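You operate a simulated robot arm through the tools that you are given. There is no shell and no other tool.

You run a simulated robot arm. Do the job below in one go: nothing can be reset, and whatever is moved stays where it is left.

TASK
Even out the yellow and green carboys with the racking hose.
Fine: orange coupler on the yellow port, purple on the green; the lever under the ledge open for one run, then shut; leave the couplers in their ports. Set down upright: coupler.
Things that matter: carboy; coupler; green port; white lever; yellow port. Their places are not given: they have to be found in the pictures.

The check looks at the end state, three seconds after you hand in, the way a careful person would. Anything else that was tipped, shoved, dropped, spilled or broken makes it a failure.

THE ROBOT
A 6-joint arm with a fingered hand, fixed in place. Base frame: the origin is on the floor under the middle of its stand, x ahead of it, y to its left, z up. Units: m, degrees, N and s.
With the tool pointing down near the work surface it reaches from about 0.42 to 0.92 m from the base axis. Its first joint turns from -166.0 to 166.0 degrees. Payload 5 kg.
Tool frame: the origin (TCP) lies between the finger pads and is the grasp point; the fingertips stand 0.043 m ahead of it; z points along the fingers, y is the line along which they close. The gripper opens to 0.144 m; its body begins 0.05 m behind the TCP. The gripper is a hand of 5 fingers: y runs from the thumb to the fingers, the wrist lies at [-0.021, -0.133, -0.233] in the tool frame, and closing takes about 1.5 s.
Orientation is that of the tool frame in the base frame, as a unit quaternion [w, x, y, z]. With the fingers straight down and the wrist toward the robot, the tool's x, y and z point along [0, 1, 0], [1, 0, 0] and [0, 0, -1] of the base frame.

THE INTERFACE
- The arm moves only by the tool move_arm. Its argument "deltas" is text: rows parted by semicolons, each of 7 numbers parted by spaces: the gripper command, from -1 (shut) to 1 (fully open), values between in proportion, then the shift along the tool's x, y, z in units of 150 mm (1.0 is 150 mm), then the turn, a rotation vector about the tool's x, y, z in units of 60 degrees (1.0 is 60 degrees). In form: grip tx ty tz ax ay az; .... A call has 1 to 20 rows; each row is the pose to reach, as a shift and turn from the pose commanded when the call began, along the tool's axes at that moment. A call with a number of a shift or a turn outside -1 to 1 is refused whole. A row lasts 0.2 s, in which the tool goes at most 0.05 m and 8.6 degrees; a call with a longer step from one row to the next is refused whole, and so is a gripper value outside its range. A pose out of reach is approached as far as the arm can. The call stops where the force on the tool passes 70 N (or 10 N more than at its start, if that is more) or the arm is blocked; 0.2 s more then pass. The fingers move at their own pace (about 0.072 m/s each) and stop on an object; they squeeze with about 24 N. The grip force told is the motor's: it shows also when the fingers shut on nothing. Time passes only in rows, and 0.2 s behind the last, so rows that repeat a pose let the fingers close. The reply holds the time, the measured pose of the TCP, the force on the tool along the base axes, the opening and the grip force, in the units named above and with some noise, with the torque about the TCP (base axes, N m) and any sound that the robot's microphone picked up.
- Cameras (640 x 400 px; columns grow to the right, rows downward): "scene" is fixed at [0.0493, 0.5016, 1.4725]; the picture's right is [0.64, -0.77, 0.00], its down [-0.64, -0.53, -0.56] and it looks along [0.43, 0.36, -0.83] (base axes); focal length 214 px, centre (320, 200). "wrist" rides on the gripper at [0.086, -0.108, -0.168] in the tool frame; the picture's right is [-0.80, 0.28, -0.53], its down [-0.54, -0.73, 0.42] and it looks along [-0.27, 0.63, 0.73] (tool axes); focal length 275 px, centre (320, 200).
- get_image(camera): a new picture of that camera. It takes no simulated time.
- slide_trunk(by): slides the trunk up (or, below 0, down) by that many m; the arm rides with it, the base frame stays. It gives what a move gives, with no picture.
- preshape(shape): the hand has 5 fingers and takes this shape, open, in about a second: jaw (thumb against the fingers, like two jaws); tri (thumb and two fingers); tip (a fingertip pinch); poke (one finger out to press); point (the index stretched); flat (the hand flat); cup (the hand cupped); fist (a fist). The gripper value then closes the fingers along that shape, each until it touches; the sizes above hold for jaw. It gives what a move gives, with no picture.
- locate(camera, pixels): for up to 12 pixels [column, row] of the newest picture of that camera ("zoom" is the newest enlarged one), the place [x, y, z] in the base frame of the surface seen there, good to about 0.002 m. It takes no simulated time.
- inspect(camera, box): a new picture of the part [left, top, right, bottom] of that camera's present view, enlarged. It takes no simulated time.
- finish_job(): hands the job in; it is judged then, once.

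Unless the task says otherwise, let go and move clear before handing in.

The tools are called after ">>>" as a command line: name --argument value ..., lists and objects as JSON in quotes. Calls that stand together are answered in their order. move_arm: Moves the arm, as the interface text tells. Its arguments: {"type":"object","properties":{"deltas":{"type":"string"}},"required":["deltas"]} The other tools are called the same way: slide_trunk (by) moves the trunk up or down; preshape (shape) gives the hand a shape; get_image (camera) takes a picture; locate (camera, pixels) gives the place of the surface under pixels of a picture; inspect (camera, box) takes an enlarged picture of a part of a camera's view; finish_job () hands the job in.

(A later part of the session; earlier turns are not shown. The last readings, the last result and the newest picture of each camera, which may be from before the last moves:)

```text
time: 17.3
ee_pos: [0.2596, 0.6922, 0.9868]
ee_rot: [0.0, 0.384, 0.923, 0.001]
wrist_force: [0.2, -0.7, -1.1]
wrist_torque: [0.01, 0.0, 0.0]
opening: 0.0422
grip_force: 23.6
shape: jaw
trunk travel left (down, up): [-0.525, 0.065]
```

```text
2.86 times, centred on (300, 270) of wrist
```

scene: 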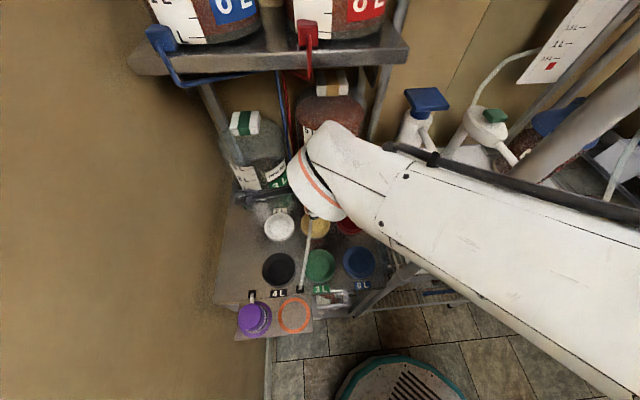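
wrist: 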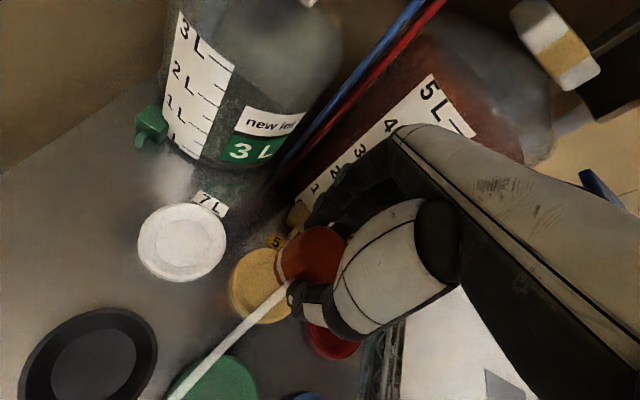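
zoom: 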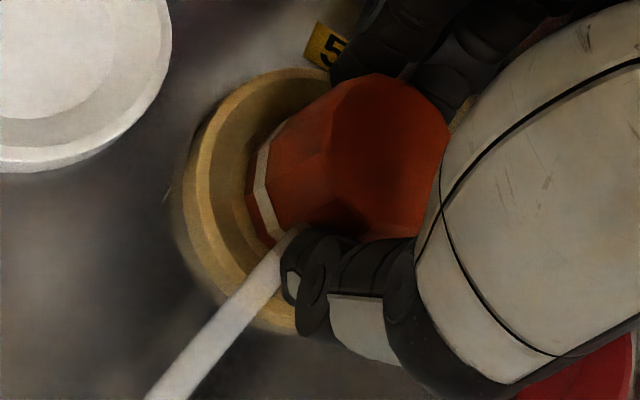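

No contact force yet at z=0.9868. I lower by another few mm in small steps to seat it.

>>> move_arm --deltas "-1 0 0 0.01 0 0 0; -1 0 0 0.02 0 0 0; -1 0 0 0.02 0 0 0"

>>> inspect --camera "wrist" --box '[220, 200, 380, 340]'

>>> locate --camera "zoom" --pixels '[[185, 200], [215, 120], [300, 72], [205, 275], [275, 325], [250, 210], [262, 160], [330, 90], [350, 150], [225, 200], [240, 235], [275, 130]]'

```text
time: 18.1
ee_pos: [0.2592, 0.6917, 0.9856]
ee_rot: [0.0, 0.385, 0.923, 0.003]
wrist_force: [-0.3, -0.9, 12.6]
wrist_torque: [0.03, -0.1, -0.01]
opening: 0.0423
grip_force: 23.5
shape: jaw
trunk travel left (down, up): [-0.525, 0.065]
```

```text
2.86 times, centred on (300, 270) of wrist
```

zoom: 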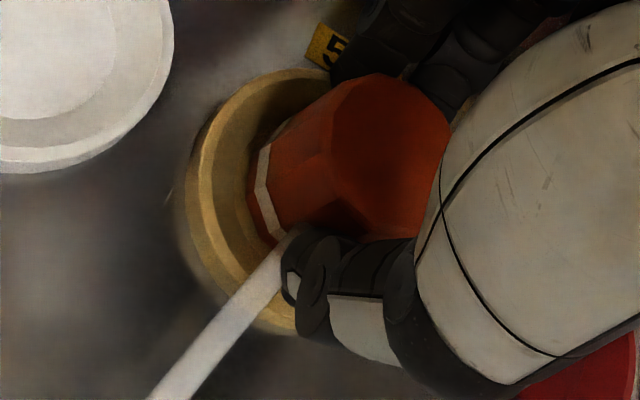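

```text
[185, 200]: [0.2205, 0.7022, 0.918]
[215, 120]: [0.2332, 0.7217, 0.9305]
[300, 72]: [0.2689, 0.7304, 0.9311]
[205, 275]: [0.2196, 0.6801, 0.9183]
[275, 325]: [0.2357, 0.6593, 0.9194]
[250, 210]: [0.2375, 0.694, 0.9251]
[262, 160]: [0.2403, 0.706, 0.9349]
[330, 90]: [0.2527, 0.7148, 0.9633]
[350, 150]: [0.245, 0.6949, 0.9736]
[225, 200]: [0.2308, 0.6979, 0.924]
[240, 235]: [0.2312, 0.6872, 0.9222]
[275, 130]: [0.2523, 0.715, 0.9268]
```

Contact at 12.6 N with the coupler seated at the same height it had on the tray, centred within ~1 mm of the yellow port. I relieve the press slightly and open the hand moderately.

>>> move_arm --deltas "-1 0 0 -0.01 0 0 0; 0.1 0 0 -0.01 0 0 0; 0.1 0 0 -0.01 0 0 0; 0.1 0 0 -0.01 0 0 0; 0.1 0 0 -0.01 0 0 0"

>>> inspect --camera "wrist" --box '[200, 150, 420, 350]'

```text
time: 19.3
ee_pos: [0.2596, 0.6924, 0.985]
ee_rot: [-0.001, 0.385, 0.923, 0.001]
wrist_force: [0.4, 0.5, 1.3]
wrist_torque: [0.0, -0.02, -0.05]
opening: 0.0786
grip_force: 0.1
shape: jaw
trunk travel left (down, up): [-0.525, 0.065]
```

```text
2.00 times, centred on (310, 250) of wrist
```

zoom: 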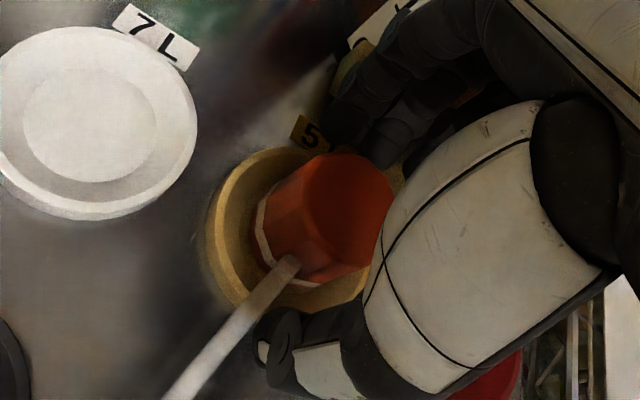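

The orange coupler stands upright in the yellow port and the fingers are clear of it. I rise straight up 0.09 m.

>>> move_arm --deltas "0.1 0 0 -0.05 0 0 0; 0.1 0 0 -0.15 0 0 0; 0.1 0 0 -0.3 0 0 0; 0.1 0 0 -0.45 0 0 0; 0.1 0 0 -0.6 0 0 0; 0.1 0 0 -0.6 0 0 0"

>>> inspect --camera "wrist" --box '[180, 200, 400, 350]'

```text
time: 20.7
ee_pos: [0.2595, 0.6894, 1.0769]
ee_rot: [0.0, 0.384, 0.923, 0.001]
wrist_force: [-0.2, 0.7, -0.3]
wrist_torque: [0.02, -0.03, 0.01]
opening: 0.0789
grip_force: 0.1
shape: jaw
trunk travel left (down, up): [-0.525, 0.065]
```

```text
2.67 times, centred on (290, 275) of wrist
```

zoom: 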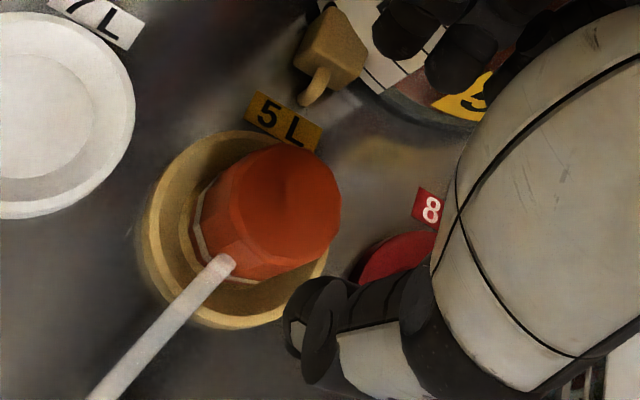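

The orange coupler is centred in the yellow port. Next the purple one: I move halfway across at this height and check the camera mount's distance to the left wall.

>>> move_arm --deltas "0.1 0.1 -0.15 0 0 0 0; 0.1 0.2 -0.3 0 0 0 0; 0.1 0.3 -0.45 0 0 0 0; 0.1 0.4 -0.6 0 0 0 0; 0.1 0.509 -0.745 0 0 0 0; 0.1 0.509 -0.745 0 0 0 0"

>>> get_image --camera "scene"

>>> get_image --camera "wrist"

```text
time: 22.1
ee_pos: [0.1262, 0.6669, 1.0774]
ee_rot: [0.0, 0.386, 0.923, 0.003]
wrist_force: [-0.2, 1.0, 0.6]
wrist_torque: [-0.01, -0.04, -0.01]
opening: 0.0787
grip_force: 0.1
shape: jaw
trunk travel left (down, up): [-0.525, 0.065]
```

```text
taken
```

scene: 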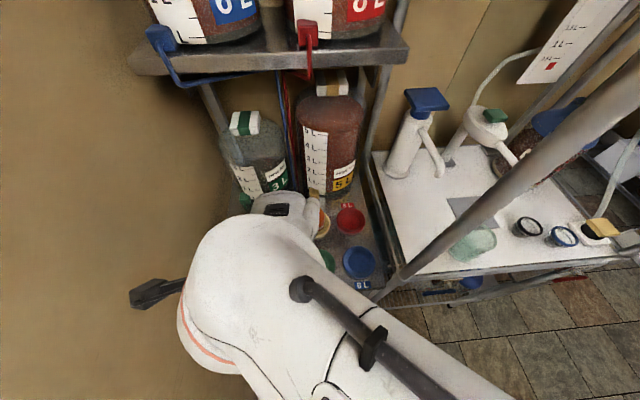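

```text
taken
```

wrist: 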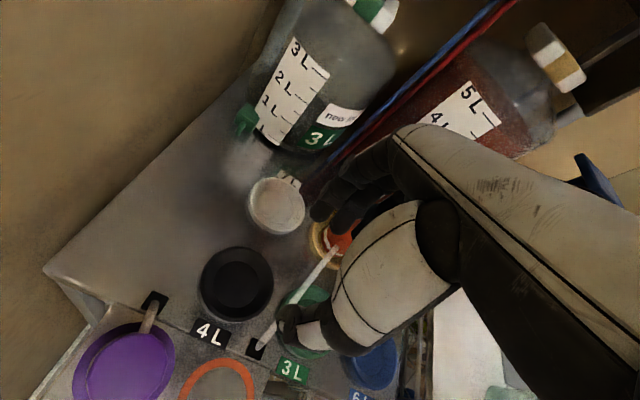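

>>> locate --camera "scene" --pixels '[[133, 292], [132, 303], [145, 282], [165, 290], [180, 285], [150, 300], [182, 330], [120, 295], [240, 250], [200, 365]]'

```text
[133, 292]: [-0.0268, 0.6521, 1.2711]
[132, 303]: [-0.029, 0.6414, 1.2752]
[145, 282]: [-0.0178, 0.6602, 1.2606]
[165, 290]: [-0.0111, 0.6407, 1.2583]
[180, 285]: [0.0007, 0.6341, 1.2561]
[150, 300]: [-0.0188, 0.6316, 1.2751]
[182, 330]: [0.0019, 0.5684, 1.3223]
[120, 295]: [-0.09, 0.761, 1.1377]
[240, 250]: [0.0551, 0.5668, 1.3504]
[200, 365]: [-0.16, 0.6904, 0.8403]
```

The camera mount tip reaches 0.098 m to the left of the TCP, so over the purple coupler it will clear the wall by about 0.045 m. I go on to above the purple coupler.

>>> move_arm --deltas "0.25 0.1 -0.15 0 0 0 0; 0.25 0.2 -0.3 0 0 0 0; 0.25 0.3 -0.45 0 0 0 0; 0.25 0.4 -0.6 0 0 0 0; 0.25 0.46 -0.7 0 0 0 0; 0.25 0.497 -0.755 0 0 0 0; 0.25 0.497 -0.755 0 0 0 0"

>>> inspect --camera "wrist" --box '[200, 220, 360, 340]'

>>> get_image --camera "scene"

```text
time: 23.7
ee_pos: [-0.0055, 0.6407, 1.0766]
ee_rot: [0.0, 0.386, 0.923, 0.002]
wrist_force: [0.6, 0.5, -0.9]
wrist_torque: [-0.05, -0.01, -0.02]
opening: 0.0898
grip_force: 0.1
shape: jaw
trunk travel left (down, up): [-0.525, 0.065]
```

```text
3.33 times, centred on (280, 280) of wrist
```

zoom: 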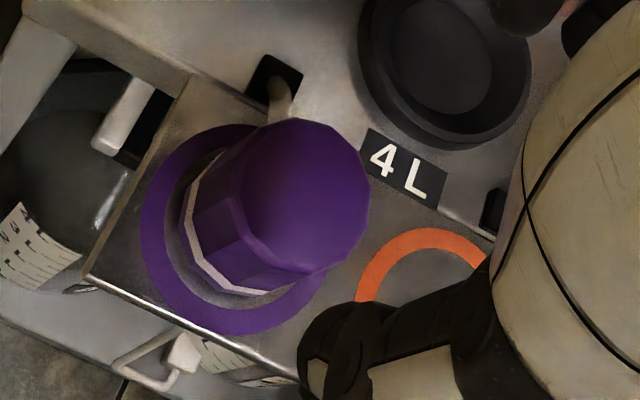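

```text
taken
```

scene: 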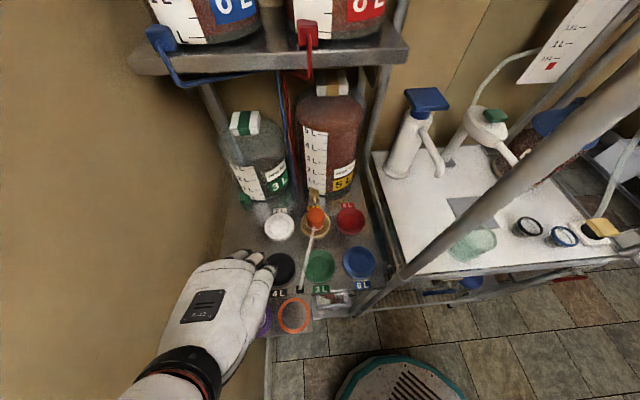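

The purple top spans zoom columns 232-370; I locate its edge points to get its centre from here.

>>> locate --camera "zoom" --pixels '[[300, 195], [238, 195], [364, 195], [300, 124], [300, 266], [255, 150], [350, 235]]'

```text
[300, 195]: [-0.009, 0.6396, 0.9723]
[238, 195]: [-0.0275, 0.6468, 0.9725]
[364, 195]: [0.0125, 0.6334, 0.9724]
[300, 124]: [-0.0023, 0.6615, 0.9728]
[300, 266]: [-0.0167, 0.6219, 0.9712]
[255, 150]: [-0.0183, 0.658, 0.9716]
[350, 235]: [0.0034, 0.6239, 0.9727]
```

The purple centre is (-0.0078,0.6406), about 2 mm from the TCP line; I correct that and descend to z≈0.987.

>>> move_arm --deltas "0.25 0.01 -0.011 0.12 0 0 0; 0.25 0.01 -0.011 0.24 0 0 0; 0.25 0.01 -0.011 0.35 0 0 0; 0.25 0.01 -0.011 0.44 0 0 0; 0.25 0.01 -0.011 0.52 0 0 0; 0.25 0.01 -0.011 0.57 0 0 0; 0.25 0.01 -0.011 0.597 0 0 0; 0.25 0.01 -0.011 0.597 0 0 0"

>>> inspect --camera "wrist" --box '[200, 150, 420, 350]'

```text
time: 25.5
ee_pos: [-0.0057, 0.6411, 0.9921]
ee_rot: [-0.002, 0.388, 0.922, 0.004]
wrist_force: [-0.2, 0.4, 0.0]
wrist_torque: [0.0, -0.02, -0.01]
opening: 0.0898
grip_force: 0.2
shape: jaw
trunk travel left (down, up): [-0.525, 0.065]
```

```text
2.00 times, centred on (310, 250) of wrist
```

zoom: 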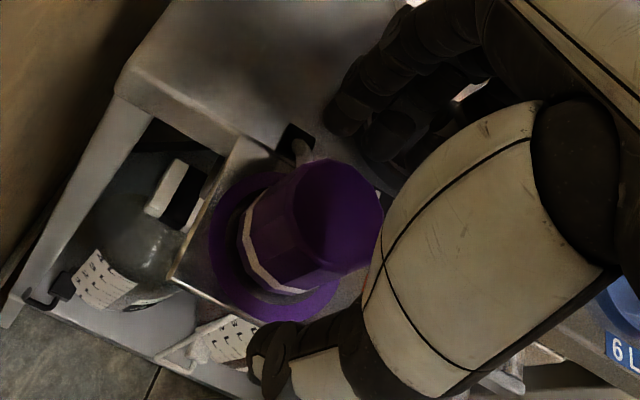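

The hand stopped a few mm high (z=0.992) without force. I nudge down 5 mm more and then close.

>>> move_arm --deltas "0.25 0 0 0.02 0 0 0; 0.25 0 0 0.04 0 0 0; 0.25 0 0 0.04 0 0 0"

```text
time: 26.3
ee_pos: [-0.0045, 0.6422, 0.9868]
ee_rot: [-0.004, 0.388, 0.922, 0.006]
wrist_force: [-0.2, 0.0, 0.2]
wrist_torque: [0.01, 0.0, 0.02]
opening: 0.0898
grip_force: 0.0
shape: jaw
trunk travel left (down, up): [-0.525, 0.065]
```

Now z=0.987. The coupler seems ~3 mm toward the thumb side, so I shift slightly back in y and close the hand.

>>> move_arm --deltas "0.25 0.008 -0.02 0 0 0 0; 0.25 0.008 -0.02 0 0 0 0; -1 0.008 -0.02 0 0 0 0; -1 0.008 -0.02 0 0 0 0; -1 0.008 -0.02 0 0 0 0; -1 0.008 -0.02 0 0 0 0; -1 0.008 -0.02 0 0 0 0; -1 0.008 -0.02 0 0 0 0; -1 0.008 -0.02 0 0 0 0; -1 0.008 -0.02 0 0 0 0"

>>> inspect --camera "wrist" --box '[200, 150, 420, 350]'

```text
time: 28.5
ee_pos: [-0.0054, 0.6418, 0.9862]
ee_rot: [-0.002, 0.39, 0.921, 0.005]
wrist_force: [0.2, -0.5, 5.8]
wrist_torque: [0.1, -0.07, -0.01]
opening: 0.0426
grip_force: 23.9
shape: jaw
trunk travel left (down, up): [-0.525, 0.065]
```

```text
2.00 times, centred on (310, 250) of wrist
```

zoom: 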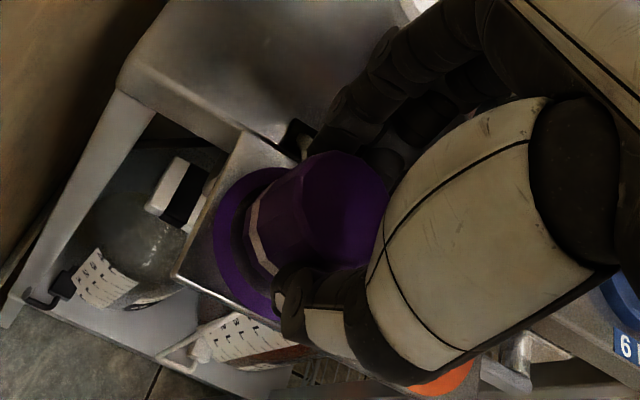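

Gripped at 0.0426 m with 24 N. I lift the purple coupler 0.08 m straight up.

>>> move_arm --deltas "-1 0 0 -0.06 0 0 0; -1 0 0 -0.15 0 0 0; -1 0 0 -0.27 0 0 0; -1 0 0 -0.4 0 0 0; -1 0 0 -0.55 0 0 0; -1 0 0 -0.55 0 0 0"

>>> get_image --camera "wrist"

```text
time: 29.9
ee_pos: [-0.0033, 0.6384, 1.0564]
ee_rot: [0.003, 0.39, 0.921, -0.003]
wrist_force: [-0.3, -0.6, -2.2]
wrist_torque: [0.01, 0.02, -0.03]
opening: 0.0421
grip_force: 24.5
shape: jaw
trunk travel left (down, up): [-0.525, 0.065]
```

```text
taken
```

wrist: 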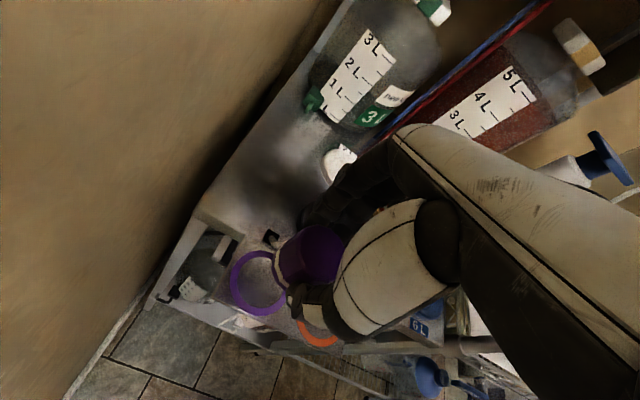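

The purple coupler is up and upright. I carry it over to the green port at this height.

>>> move_arm --deltas "-1 -0.14 0.1 -0.02 0 0 0; -1 -0.28 0.2 -0.04 0 0 0; -1 -0.42 0.3 -0.06 0 0 0; -1 -0.56 0.4 -0.08 0 0 0; -1 -0.7 0.49 -0.08 0 0 0; -1 -0.85 0.59 -0.08 0 0 0; -1 -0.989 0.683 -0.08 0 0 0; -1 -0.989 0.683 -0.08 0 0 0; -1 -0.989 0.683 -0.08 0 0 0"

>>> get_image --camera "wrist"

>>> inspect --camera "wrist" --box '[200, 200, 380, 340]'

```text
time: 31.9
ee_pos: [0.1654, 0.6066, 1.0737]
ee_rot: [0.0, 0.384, 0.923, 0.002]
wrist_force: [0.0, -1.0, -1.3]
wrist_torque: [-0.01, -0.03, 0.03]
opening: 0.042
grip_force: 23.7
shape: jaw
trunk travel left (down, up): [-0.525, 0.065]
```

```text
taken
```

wrist: 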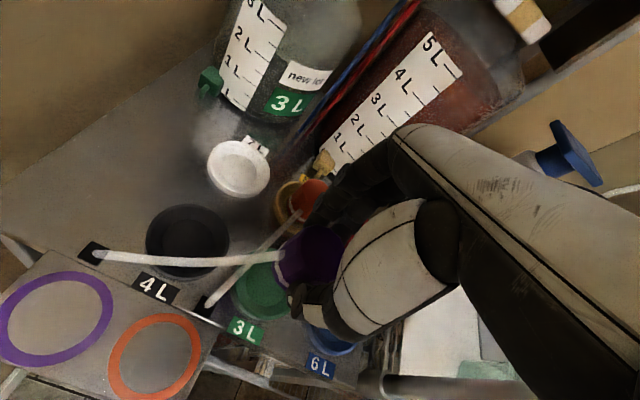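

```text
2.86 times, centred on (290, 270) of wrist
```

zoom: 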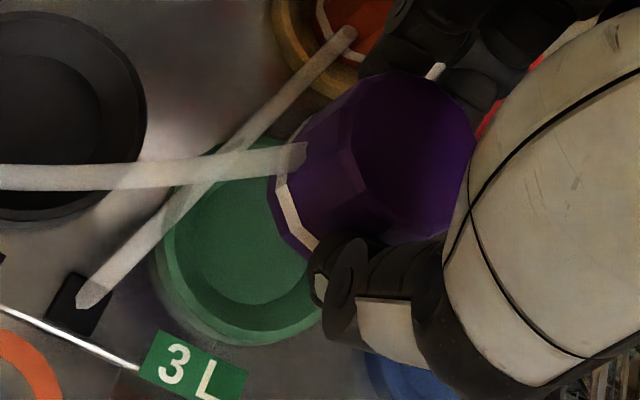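

The purple coupler hangs near the green port, a bit left of it by the readings. I locate green rim points and coupler wall points to correct.

>>> locate --camera "zoom" --pixels '[[155, 250], [180, 310], [240, 342], [315, 315], [190, 170], [200, 240], [235, 302], [320, 125], [295, 180], [345, 150], [350, 90], [335, 200]]'

```text
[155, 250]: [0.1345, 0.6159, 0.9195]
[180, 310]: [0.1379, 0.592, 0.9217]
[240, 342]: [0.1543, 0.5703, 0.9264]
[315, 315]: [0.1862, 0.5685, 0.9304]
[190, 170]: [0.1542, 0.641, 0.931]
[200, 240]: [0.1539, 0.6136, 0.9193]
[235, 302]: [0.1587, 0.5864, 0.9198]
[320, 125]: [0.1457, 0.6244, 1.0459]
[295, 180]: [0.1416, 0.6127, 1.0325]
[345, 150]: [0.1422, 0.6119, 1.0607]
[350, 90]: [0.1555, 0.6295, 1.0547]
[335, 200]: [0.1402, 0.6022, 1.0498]
```

Green port centre is (0.174,0.606); the coupler axis is at about (0.164,0.6075), so I shift (-8 mm, +6 mm) in tool axes, lower to just above the seat and re-measure.

>>> move_arm --deltas "-1 -0.03 0.02 0 0 0 0; -1 -0.054 0.04 0 0 0 0; -1 -0.054 0.04 0.1 0 0 0; -1 -0.054 0.04 0.2 0 0 0; -1 -0.054 0.04 0.3 0 0 0; -1 -0.054 0.04 0.37 0 0 0; -1 -0.054 0.04 0.42 0 0 0; -1 -0.054 0.04 0.42 0 0 0"

>>> inspect --camera "wrist" --box '[200, 200, 380, 340]'

```text
time: 33.7
ee_pos: [0.1733, 0.6035, 1.0121]
ee_rot: [0.0, 0.384, 0.923, 0.001]
wrist_force: [0.1, 0.0, -2.5]
wrist_torque: [-0.05, 0.01, 0.0]
opening: 0.0418
grip_force: 24.0
shape: jaw
trunk travel left (down, up): [-0.525, 0.065]
```

```text
2.86 times, centred on (290, 270) of wrist
```

zoom: 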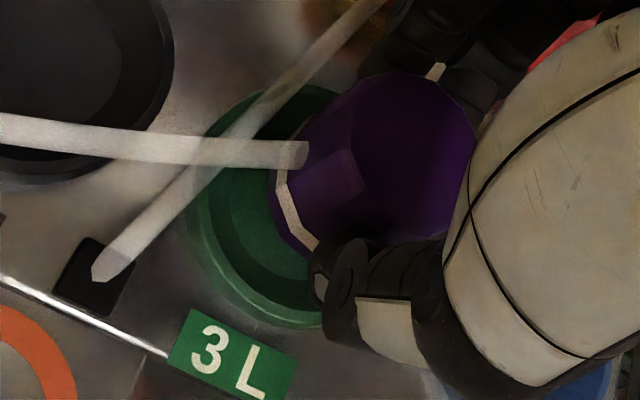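

>>> locate --camera "zoom" --pixels '[[188, 210], [200, 265], [240, 310], [300, 325], [215, 120], [225, 215], [270, 290], [320, 125], [295, 180], [345, 150], [350, 90], [335, 200]]'

```text
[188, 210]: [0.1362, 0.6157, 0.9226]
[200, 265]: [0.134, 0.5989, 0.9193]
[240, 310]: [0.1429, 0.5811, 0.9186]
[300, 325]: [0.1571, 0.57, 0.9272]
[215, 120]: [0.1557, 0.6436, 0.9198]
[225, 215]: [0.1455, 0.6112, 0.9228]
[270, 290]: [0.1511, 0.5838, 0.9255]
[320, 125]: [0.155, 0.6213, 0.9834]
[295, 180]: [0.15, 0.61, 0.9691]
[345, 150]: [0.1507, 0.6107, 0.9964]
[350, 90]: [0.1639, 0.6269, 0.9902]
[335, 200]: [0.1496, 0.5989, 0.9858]
```

The coupler axis is now ≈ (0.173,0.605), ~1.5 mm from the port centre. I correct this and lower slowly toward the seat.

>>> move_arm --deltas "-1 0 0.0104 0.05 0 0 0; -1 0 0.0104 0.1 0 0 0; -1 0 0.0104 0.13 0 0 0; -1 0 0.0104 0.145 0 0 0; -1 0 0.0104 0.158 0 0 0; -1 0 0.0104 0.158 0 0 0"

>>> inspect --camera "wrist" --box '[200, 200, 380, 340]'

```text
time: 35.1
ee_pos: [0.1767, 0.6054, 0.9873]
ee_rot: [0.0, 0.385, 0.923, 0.001]
wrist_force: [0.2, 0.1, -1.6]
wrist_torque: [0.03, -0.01, 0.01]
opening: 0.0421
grip_force: 24.0
shape: jaw
trunk travel left (down, up): [-0.525, 0.065]
```

```text
2.86 times, centred on (290, 270) of wrist
```

zoom: 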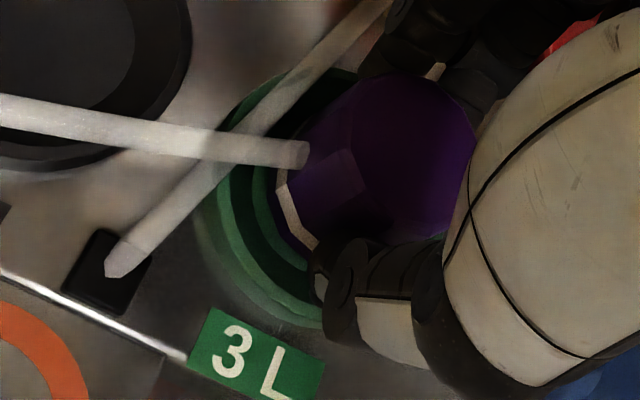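

No contact yet at z=0.987. I re-measure the coupler wall points against the port before the last millimetres.

>>> locate --camera "zoom" --pixels '[[320, 125], [295, 180], [345, 150], [350, 90], [335, 200], [205, 190], [225, 275], [280, 322], [235, 110], [245, 225], [262, 235], [255, 255]]'

```text
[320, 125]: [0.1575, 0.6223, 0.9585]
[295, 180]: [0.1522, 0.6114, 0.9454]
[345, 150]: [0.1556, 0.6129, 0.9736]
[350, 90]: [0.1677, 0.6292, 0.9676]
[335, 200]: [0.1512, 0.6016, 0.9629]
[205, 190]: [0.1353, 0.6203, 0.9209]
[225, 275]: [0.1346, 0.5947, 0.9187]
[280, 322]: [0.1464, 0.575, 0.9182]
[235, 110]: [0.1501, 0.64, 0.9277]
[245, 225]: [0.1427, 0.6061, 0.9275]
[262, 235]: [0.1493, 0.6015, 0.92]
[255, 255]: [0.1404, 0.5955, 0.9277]
```

The axis is now ≈ (0.176,0.6067), 2 mm past the centre, so I move back ~1.8 mm and lower the last few millimetres.

>>> move_arm --deltas "-1 0.006 -0.012 0 0 0 0; -1 0.006 -0.012 0.01 0 0 0; -1 0.006 -0.012 0.02 0 0 0; -1 0.006 -0.012 0.02 0 0 0"

>>> inspect --camera "wrist" --box '[200, 200, 380, 340]'

>>> locate --camera "zoom" --pixels '[[320, 125], [295, 180], [345, 150], [350, 90], [335, 200]]'

```text
time: 36.1
ee_pos: [0.1749, 0.6048, 0.9873]
ee_rot: [-0.001, 0.385, 0.923, 0.003]
wrist_force: [-1.0, -2.1, 9.4]
wrist_torque: [0.07, -0.05, 0.03]
opening: 0.0423
grip_force: 24.1
shape: jaw
trunk travel left (down, up): [-0.525, 0.065]
```

```text
2.86 times, centred on (290, 270) of wrist
```

zoom: 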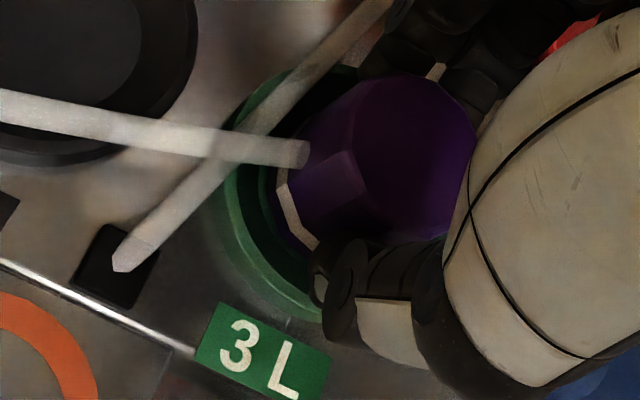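

```text
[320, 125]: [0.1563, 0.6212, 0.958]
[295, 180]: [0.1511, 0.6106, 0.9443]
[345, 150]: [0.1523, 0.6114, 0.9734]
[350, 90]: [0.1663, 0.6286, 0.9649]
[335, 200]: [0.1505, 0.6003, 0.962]
```

Contact at 9 N with the top at z≈0.973 (same as the seated orange one) and the axis ≈ (0.1747,0.606). I relieve slightly and open the hand.

>>> move_arm --deltas "-1 0 0 -0.01 0 0 0; 0.1 0 0 -0.01 0 0 0; 0.1 0 0 -0.01 0 0 0; 0.1 0 0 -0.01 0 0 0; 0.1 0 0 -0.01 0 0 0"

>>> inspect --camera "wrist" --box '[200, 200, 380, 340]'

```text
time: 37.3
ee_pos: [0.1742, 0.6044, 0.9868]
ee_rot: [0.0, 0.385, 0.923, 0.002]
wrist_force: [-0.8, -0.1, -0.6]
wrist_torque: [0.01, 0.03, 0.02]
opening: 0.0785
grip_force: 0.0
shape: jaw
trunk travel left (down, up): [-0.525, 0.065]
```

```text
2.86 times, centred on (290, 270) of wrist
```

zoom: 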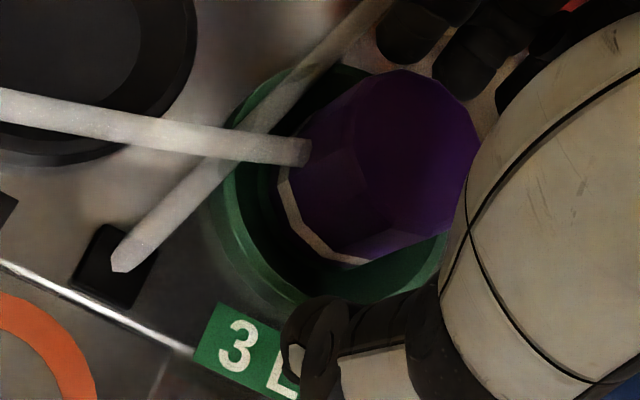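

The hand is open around the purple coupler. I rise 0.09 m straight up and check both couplers.

>>> move_arm --deltas "0.1 0 0 -0.05 0 0 0; 0.1 0 0 -0.15 0 0 0; 0.1 0 0 -0.3 0 0 0; 0.1 0 0 -0.45 0 0 0; 0.1 0 0 -0.6 0 0 0; 0.1 0 0 -0.6 0 0 0"

>>> get_image --camera "wrist"

>>> inspect --camera "wrist" --box '[200, 180, 380, 320]'

```text
time: 38.7
ee_pos: [0.1765, 0.6039, 1.0774]
ee_rot: [-0.001, 0.384, 0.923, 0.002]
wrist_force: [-0.5, 0.1, -0.2]
wrist_torque: [0.0, 0.0, 0.02]
opening: 0.0789
grip_force: 0.1
shape: jaw
trunk travel left (down, up): [-0.525, 0.065]
```

```text
taken
```

wrist: 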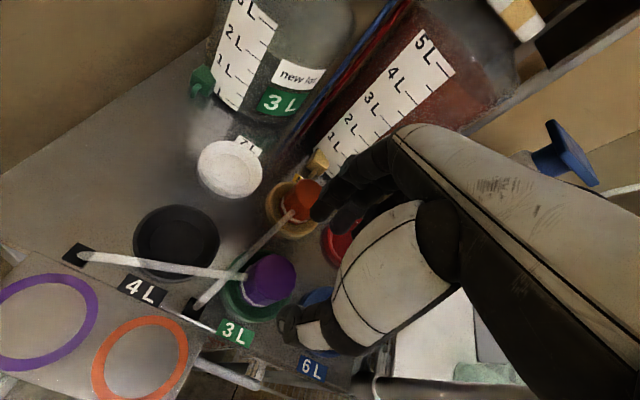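

```text
2.86 times, centred on (290, 250) of wrist
```

zoom: 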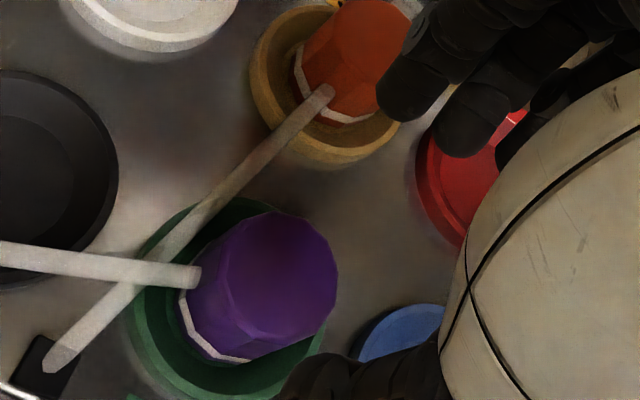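

Both couplers sit in their ports. I check the purple top is level and centred, and the orange too, by locating points across the tops.

>>> locate --camera "zoom" --pixels '[[232, 265], [332, 285], [280, 216], [265, 320], [280, 270], [325, 320], [370, 45], [340, 60], [400, 20], [130, 300], [215, 395], [200, 205]]'

```text
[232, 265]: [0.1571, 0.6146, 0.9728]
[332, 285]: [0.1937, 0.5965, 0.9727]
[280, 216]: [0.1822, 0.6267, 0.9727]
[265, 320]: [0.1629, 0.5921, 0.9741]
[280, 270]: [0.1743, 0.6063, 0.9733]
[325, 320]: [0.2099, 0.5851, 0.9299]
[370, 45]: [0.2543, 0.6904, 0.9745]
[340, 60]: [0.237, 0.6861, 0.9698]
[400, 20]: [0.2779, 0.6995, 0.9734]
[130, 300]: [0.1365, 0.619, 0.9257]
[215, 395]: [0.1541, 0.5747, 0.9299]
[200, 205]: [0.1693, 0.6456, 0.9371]
```

Both couplers are level and centred in the correct ports. Now I back the hand out toward the robot so I can see the lever from the front.

>>> move_arm --deltas "0.1 -0.02 -0.2 0 0 0 0; 0.1 -0.05 -0.4 0 0 0 0; 0.1 -0.08 -0.6 0 0 0 0; 0.1 -0.1 -0.8 0 0 0 0; 0.1 -0.1 -1.0 0 0 0 0; 0.1 -0.1 -1.0 0 0 0 0"

>>> get_image --camera "wrist"

>>> inspect --camera "scene" --box '[210, 180, 400, 350]'

```text
time: 40.1
ee_pos: [0.0794, 0.4865, 1.0773]
ee_rot: [0.0, 0.385, 0.923, 0.002]
wrist_force: [-0.6, -0.1, 0.7]
wrist_torque: [-0.04, 0.0, -0.02]
opening: 0.0792
grip_force: 0.1
shape: jaw
trunk travel left (down, up): [-0.525, 0.065]
```

```text
taken
```

wrist: 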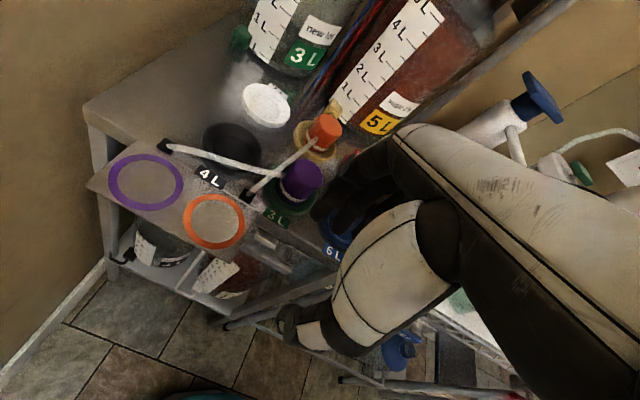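

```text
2.35 times, centred on (305, 265) of scene
```

zoom: 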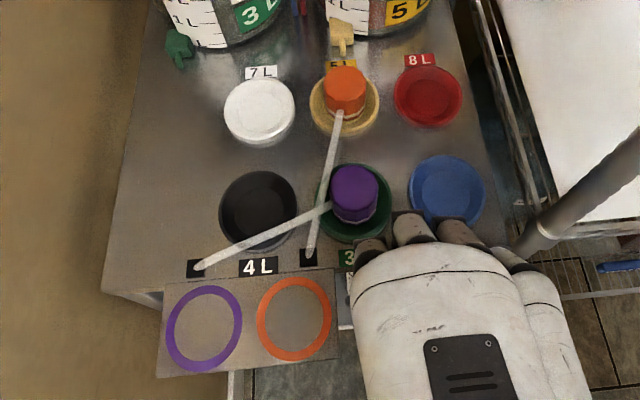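

The scene zoom confirms orange in yellow 5 L and purple in green 3 L. I tilt the hand forward by 30° while staying in front of the ledge, to look at the lever.

>>> move_arm --deltas "0.1 0 -0.03 0 -0.125 0 0; 0.1 0 -0.07 0 -0.25 0 0; 0.1 0 -0.1 0 -0.375 0 0; 0.1 0 -0.133 0 -0.5 0 0; 0.1 0 -0.133 0 -0.5 0 0"

>>> get_image --camera "wrist"

```text
time: 41.3
ee_pos: [0.1264, 0.4771, 1.0937]
ee_rot: [0.098, 0.441, 0.858, 0.246]
wrist_force: [-0.3, 0.3, 1.4]
wrist_torque: [-0.02, -0.04, 0.01]
opening: 0.0794
grip_force: 0.1
shape: jaw
trunk travel left (down, up): [-0.525, 0.065]
stopped in row 5: the arm was blocked; the commanded pose is now the measured one
```

```text
taken
```

wrist: 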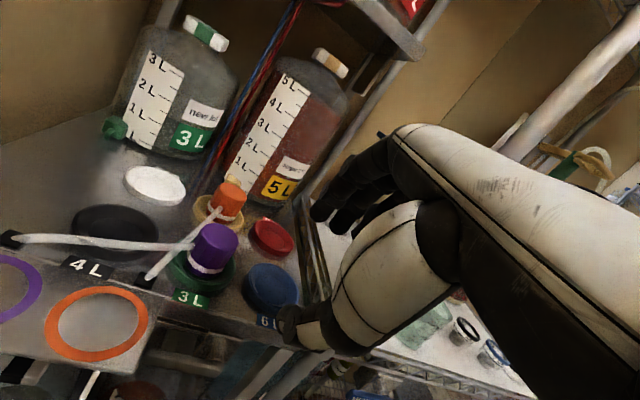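

The arm fell short of that pose (wrist too near the base at that height), stopping at (0.126,0.477,1.094) with no contact. Going lower should bring it within reach, so I move back and down in front of the ledge.

>>> move_arm --deltas "0.1 0.01 -0.2 0.05 0 0 0; 0.1 0.015 -0.35 0.15 0 0 0; 0.1 0.02 -0.48 0.27 0 0 0; 0.1 0.03 -0.6 0.39 0 0 0; 0.1 0.035 -0.72 0.51 0 0 0; 0.1 0.041 -0.832 0.629 0 0 0; 0.1 0.041 -0.832 0.629 0 0 0"

>>> get_image --camera "wrist"

>>> get_image --camera "scene"

```text
time: 42.3
ee_pos: [0.1472, 0.4562, 1.0362]
ee_rot: [0.09, 0.506, 0.818, 0.258]
wrist_force: [0.7, -0.1, -0.5]
wrist_torque: [0.01, 0.05, 0.01]
opening: 0.0794
grip_force: 0.0
shape: jaw
trunk travel left (down, up): [-0.525, 0.065]
stopped in row 4: the arm was blocked; the commanded pose is now the measured one
```

```text
taken
```

wrist: 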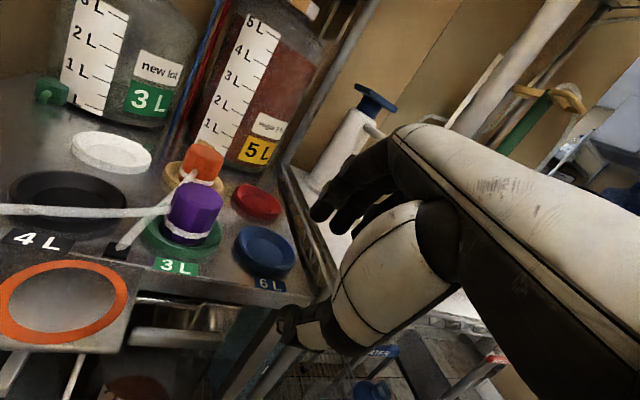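

```text
taken
```

scene: 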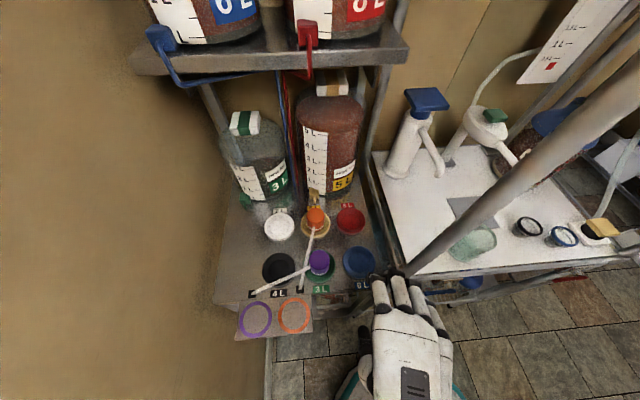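

The arm keeps the wrist about 0.3 m from the base axis, which limits how far back I can tilt. In the current wrist picture the lever is visible around (180,335); I enlarge it.

>>> inspect --camera "wrist" --box '[80, 270, 300, 400]'

>>> inspect --camera "scene" --box '[300, 270, 400, 330]'

```text
2.91 times, centred on (190, 335) of wrist
```

zoom: 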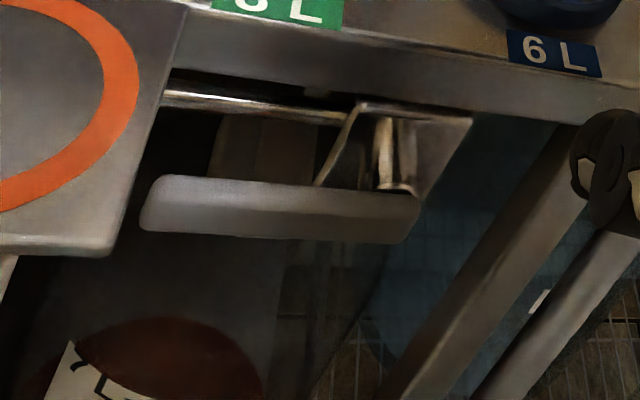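

```text
6.40 times, centred on (350, 300) of scene
```

zoom: 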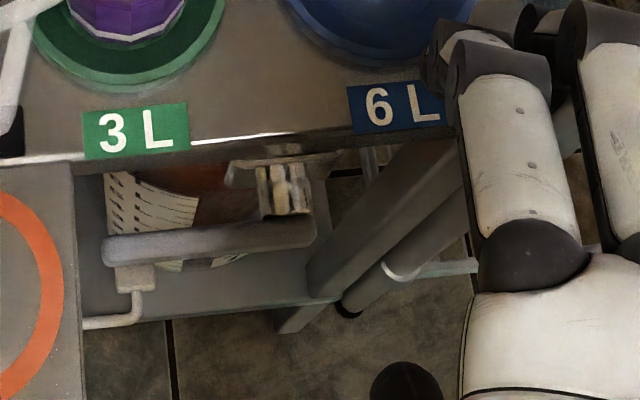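

The lever bar hangs on a hub in front of a bracket plate; a bright strip runs behind it at zoom (260,105). I measure these parts from this view.

>>> inspect --camera "wrist" --box '[110, 280, 270, 380]'

>>> locate --camera "zoom" --pixels '[[100, 210], [250, 215], [400, 225], [445, 220], [350, 190], [420, 130], [470, 120], [200, 75], [330, 95], [350, 140], [440, 160], [410, 195]]'

```text
4.00 times, centred on (190, 330) of wrist
```

zoom: 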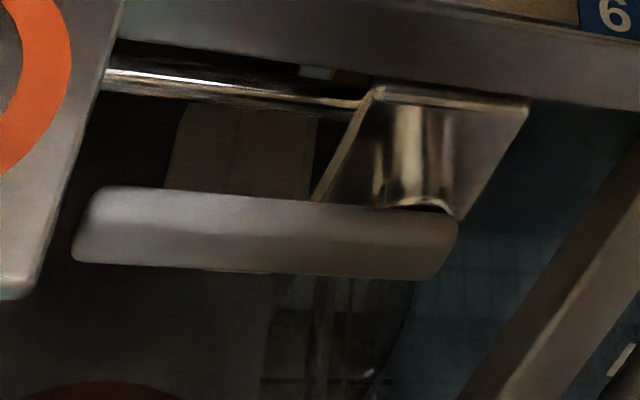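

```text
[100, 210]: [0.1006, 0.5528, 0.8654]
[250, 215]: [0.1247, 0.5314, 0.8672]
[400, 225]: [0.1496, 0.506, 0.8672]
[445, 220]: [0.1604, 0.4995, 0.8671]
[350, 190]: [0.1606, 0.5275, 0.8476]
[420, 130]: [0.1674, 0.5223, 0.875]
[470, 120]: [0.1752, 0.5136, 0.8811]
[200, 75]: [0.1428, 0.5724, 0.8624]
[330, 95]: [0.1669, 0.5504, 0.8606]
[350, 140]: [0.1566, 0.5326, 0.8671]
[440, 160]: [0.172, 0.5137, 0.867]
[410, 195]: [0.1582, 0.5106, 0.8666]
```

The bracket plate is at depth v≈0.487, the lever's stem is horizontal toward the robot and the bar's front face is at v≈0.462, z≈0.86, so it swings in a vertical plane. I return to a straight-down pose away from the post before changing the hand shape.

>>> move_arm --deltas "0.1 0.068 -0.053 -0.023 0.106 -0.006 -0.06; 0.1 0.136 -0.107 -0.046 0.212 -0.012 -0.12; 0.1 0.203 -0.16 -0.07 0.318 -0.018 -0.18; 0.1 0.271 -0.214 -0.093 0.424 -0.024 -0.24; 0.1 0.339 -0.267 -0.116 0.53 -0.03 -0.3; 0.1 0.339 -0.267 -0.116 0.53 -0.03 -0.3"

>>> preshape --shape "poke"

>>> get_image --camera "wrist"

>>> get_image --camera "scene"

```text
time: 43.7
ee_pos: [0.0815, 0.4814, 1.0386]
ee_rot: [0.001, 0.381, 0.924, 0.001]
wrist_force: [-0.6, 0.3, 0.4]
wrist_torque: [0.0, 0.02, -0.01]
opening: 0.0791
grip_force: 0.0
shape: jaw
trunk travel left (down, up): [-0.525, 0.065]
```

```text
time: 44.6
ee_pos: [0.0819, 0.4804, 1.0375]
ee_rot: [0.0, 0.382, 0.924, 0.0]
wrist_force: [0.2, 0.5, 0.6]
wrist_torque: [-0.01, 0.03, 0.02]
opening: 0.0
grip_force: 0.0
shape: poke
trunk travel left (down, up): [-0.525, 0.065]
```

```text
taken
```

wrist: 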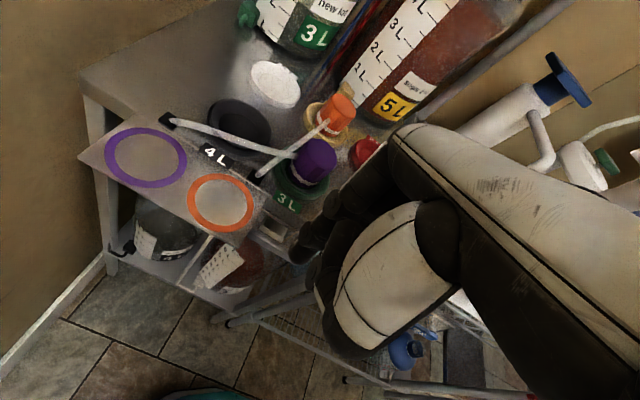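

```text
taken
```

scene: 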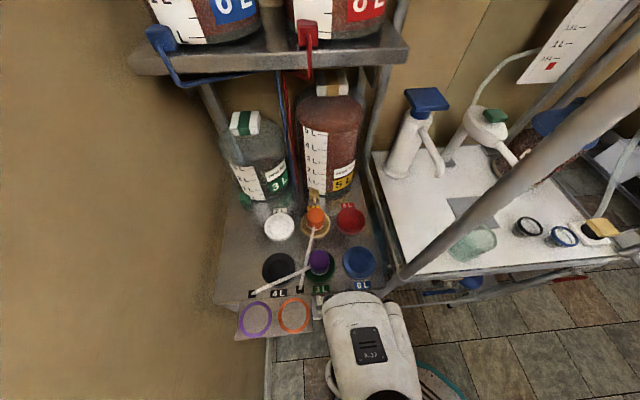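

The hand is now in poke shape; a finger tip shows near wrist (300,255). I enlarge to find where the tip is.

>>> inspect --camera "wrist" --box '[250, 120, 470, 360]'

>>> locate --camera "zoom" --pixels '[[135, 215], [150, 225], [160, 200], [190, 180], [230, 150], [270, 110], [200, 260], [240, 230], [180, 240], [300, 150], [330, 210], [190, 290]]'

```text
1.67 times, centred on (360, 240) of wrist
```

zoom: 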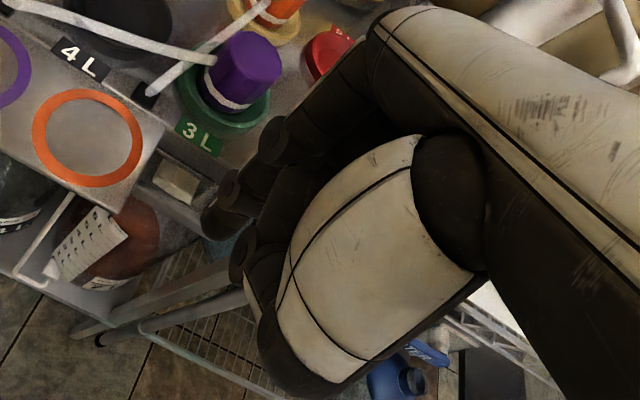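

```text
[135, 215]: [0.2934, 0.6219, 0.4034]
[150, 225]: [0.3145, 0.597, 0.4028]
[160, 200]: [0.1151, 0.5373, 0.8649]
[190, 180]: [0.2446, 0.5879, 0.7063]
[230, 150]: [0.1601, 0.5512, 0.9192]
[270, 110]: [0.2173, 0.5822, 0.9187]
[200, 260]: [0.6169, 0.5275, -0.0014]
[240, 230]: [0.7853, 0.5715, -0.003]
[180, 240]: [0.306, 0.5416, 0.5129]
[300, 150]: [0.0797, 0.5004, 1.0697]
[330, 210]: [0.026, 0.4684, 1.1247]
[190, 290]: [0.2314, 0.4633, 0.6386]
```

I need the tip itself; locating points along the black finger at zoom (215-330, 100-225).

>>> locate --camera "zoom" --pixels '[[215, 222], [222, 200], [230, 185], [250, 205], [275, 140], [265, 160], [300, 120], [340, 90], [245, 250], [265, 240], [290, 190], [240, 265]]'

>>> inspect --camera "wrist" --box '[270, 180, 370, 280]'

```text
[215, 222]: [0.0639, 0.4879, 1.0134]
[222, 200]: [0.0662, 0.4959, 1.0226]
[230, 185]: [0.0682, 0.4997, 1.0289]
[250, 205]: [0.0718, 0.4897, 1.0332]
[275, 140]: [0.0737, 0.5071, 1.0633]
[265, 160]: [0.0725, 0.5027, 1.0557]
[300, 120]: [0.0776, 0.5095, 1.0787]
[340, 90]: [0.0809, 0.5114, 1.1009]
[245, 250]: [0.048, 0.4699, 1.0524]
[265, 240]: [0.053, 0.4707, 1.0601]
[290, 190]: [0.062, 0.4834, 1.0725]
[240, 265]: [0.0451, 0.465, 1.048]
```

```text
4.00 times, centred on (320, 230) of wrist
```

zoom: 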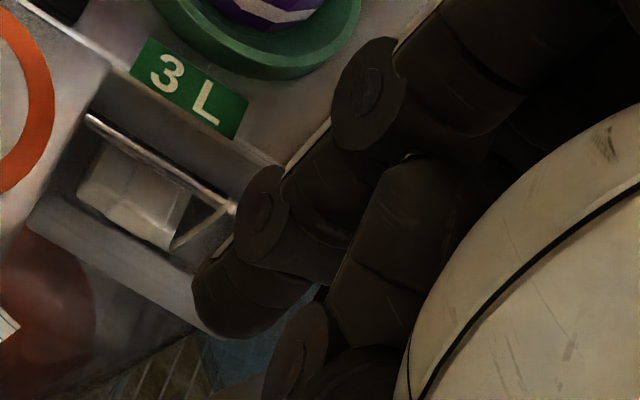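

The poke fingertip is the dark cap near zoom (240,305). I locate its outline.

>>> locate --camera "zoom" --pixels '[[240, 330], [205, 310], [198, 285], [225, 300], [270, 310], [300, 290], [250, 210], [300, 240], [370, 80], [380, 200], [300, 340], [420, 60]]'

```text
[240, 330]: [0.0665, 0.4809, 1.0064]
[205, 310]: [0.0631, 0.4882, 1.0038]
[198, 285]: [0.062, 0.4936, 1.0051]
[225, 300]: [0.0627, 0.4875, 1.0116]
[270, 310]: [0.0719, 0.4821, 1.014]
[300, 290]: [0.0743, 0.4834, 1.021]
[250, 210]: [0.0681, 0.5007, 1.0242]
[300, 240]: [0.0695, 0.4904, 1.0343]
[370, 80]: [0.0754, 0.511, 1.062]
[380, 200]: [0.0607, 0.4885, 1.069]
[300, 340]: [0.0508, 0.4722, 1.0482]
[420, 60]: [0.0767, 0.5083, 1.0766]
```

The poke fingertip lies at about tool (0.016,-0.007,0.036), with the other fingers curled well behind. I plan to point the hand forward (horizontal) in front of the lever; first I go straight down in the free space in front of the ledge.

>>> move_arm --deltas "-1 -0.03 0 0.15 0 0 0; -1 -0.06 0 0.3 0 0 0; -1 -0.09 0 0.45 0 0 0; -1 -0.12 0 0.6 0 0 0; -1 -0.145 0 0.75 0 0 0; -1 -0.145 0 0.75 0 0 0"

>>> get_image --camera "scene"

>>> get_image --camera "wrist"

```text
time: 46.0
ee_pos: [0.0981, 0.4648, 0.9222]
ee_rot: [0.0, 0.382, 0.924, -0.001]
wrist_force: [0.1, 0.0, 0.0]
wrist_torque: [-0.01, 0.04, -0.03]
opening: 0.0
grip_force: 24.2
shape: jaw
trunk travel left (down, up): [-0.525, 0.065]
```

```text
taken
```

scene: 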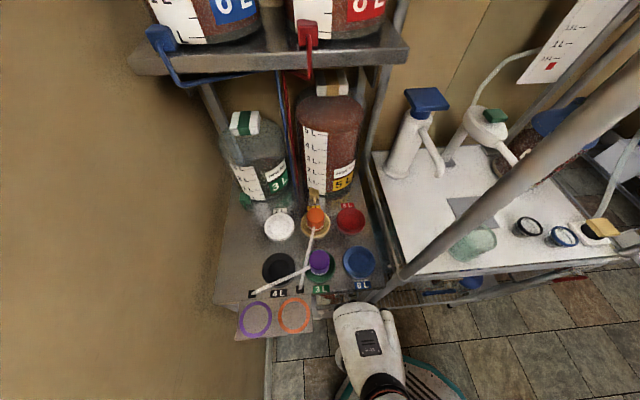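

```text
taken
```

wrist: 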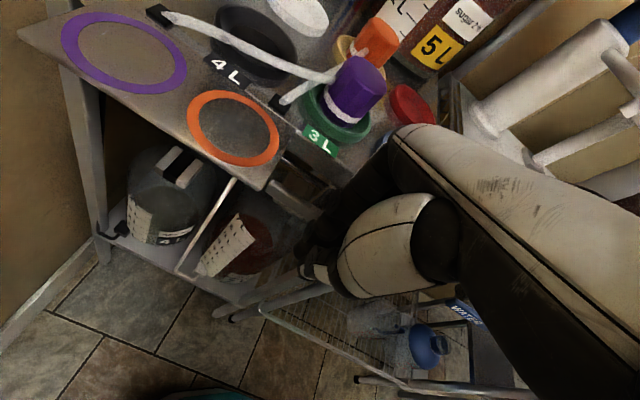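

The gripper command -1 made the hand leave the poke shape (now "jaw", shut). I set poke again and from now on keep the value at 1.

>>> preshape --shape "poke"

>>> move_arm --deltas "1 0 0 0.01 0 0 0; 1 0 0 0.02 0 0 0"

>>> inspect --camera "wrist" --box '[250, 120, 470, 360]'

```text
time: 46.9
ee_pos: [0.0977, 0.4668, 0.9232]
ee_rot: [0.0, 0.381, 0.924, -0.001]
wrist_force: [-0.1, 1.1, 0.2]
wrist_torque: [-0.01, -0.02, 0.0]
opening: 0.0004
grip_force: 0.0
shape: poke
trunk travel left (down, up): [-0.525, 0.065]
```

```text
time: 47.5
ee_pos: [0.0986, 0.4656, 0.922]
ee_rot: [0.001, 0.382, 0.924, 0.0]
wrist_force: [0.1, -0.1, 0.1]
wrist_torque: [0.01, 0.0, -0.02]
opening: 0.0
grip_force: 0.0
shape: poke
trunk travel left (down, up): [-0.525, 0.065]
```

```text
1.67 times, centred on (360, 240) of wrist
```

zoom: 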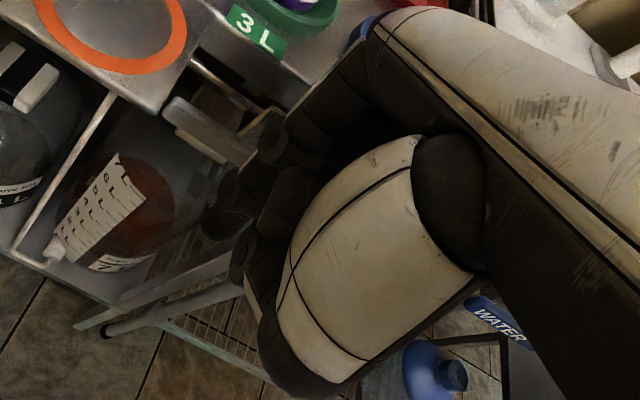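

The poke shape holds with value 1. Now I tilt the hand 45° forward while moving slightly back and down.

>>> move_arm --deltas "1 0 -0.02 0.05 -0.125 0 0; 1 0 -0.04 0.1 -0.25 0 0; 1 0 -0.06 0.15 -0.375 0 0; 1 0 -0.08 0.2 -0.5 0 0; 1 0 -0.1 0.24 -0.625 0 0; 1 0 -0.12 0.28 -0.75 0 0; 1 0 -0.12 0.28 -0.75 0 0"

>>> get_image --camera "wrist"

>>> get_image --camera "scene"

```text
time: 48.6
ee_pos: [0.1473, 0.4839, 0.9798]
ee_rot: [0.054, 0.45, 0.834, 0.316]
wrist_force: [0.5, 0.5, 0.2]
wrist_torque: [0.01, -0.02, -0.03]
opening: 0.0001
grip_force: 0.1
shape: poke
trunk travel left (down, up): [-0.525, 0.065]
stopped in row 5: the arm was blocked; the commanded pose is now the measured one
```

```text
taken
```

wrist: 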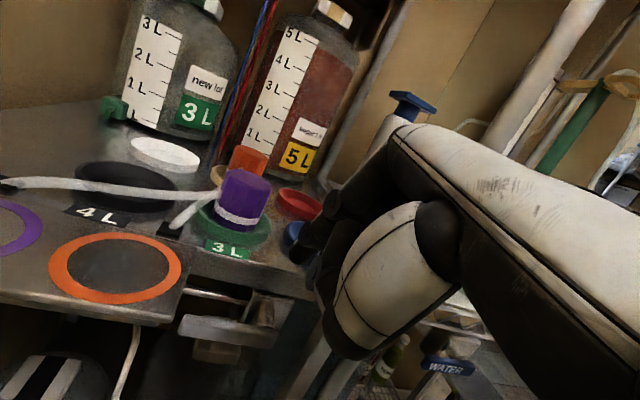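

```text
taken
```

scene: 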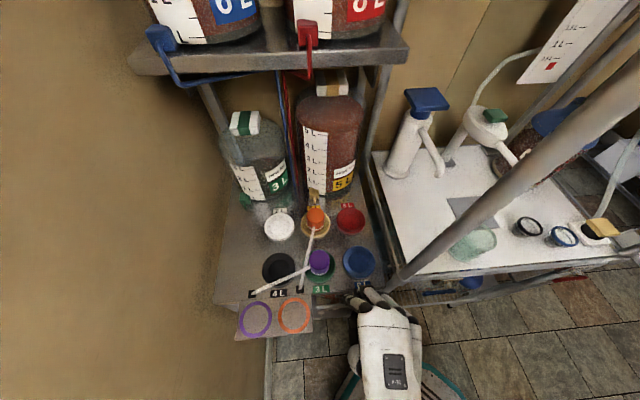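

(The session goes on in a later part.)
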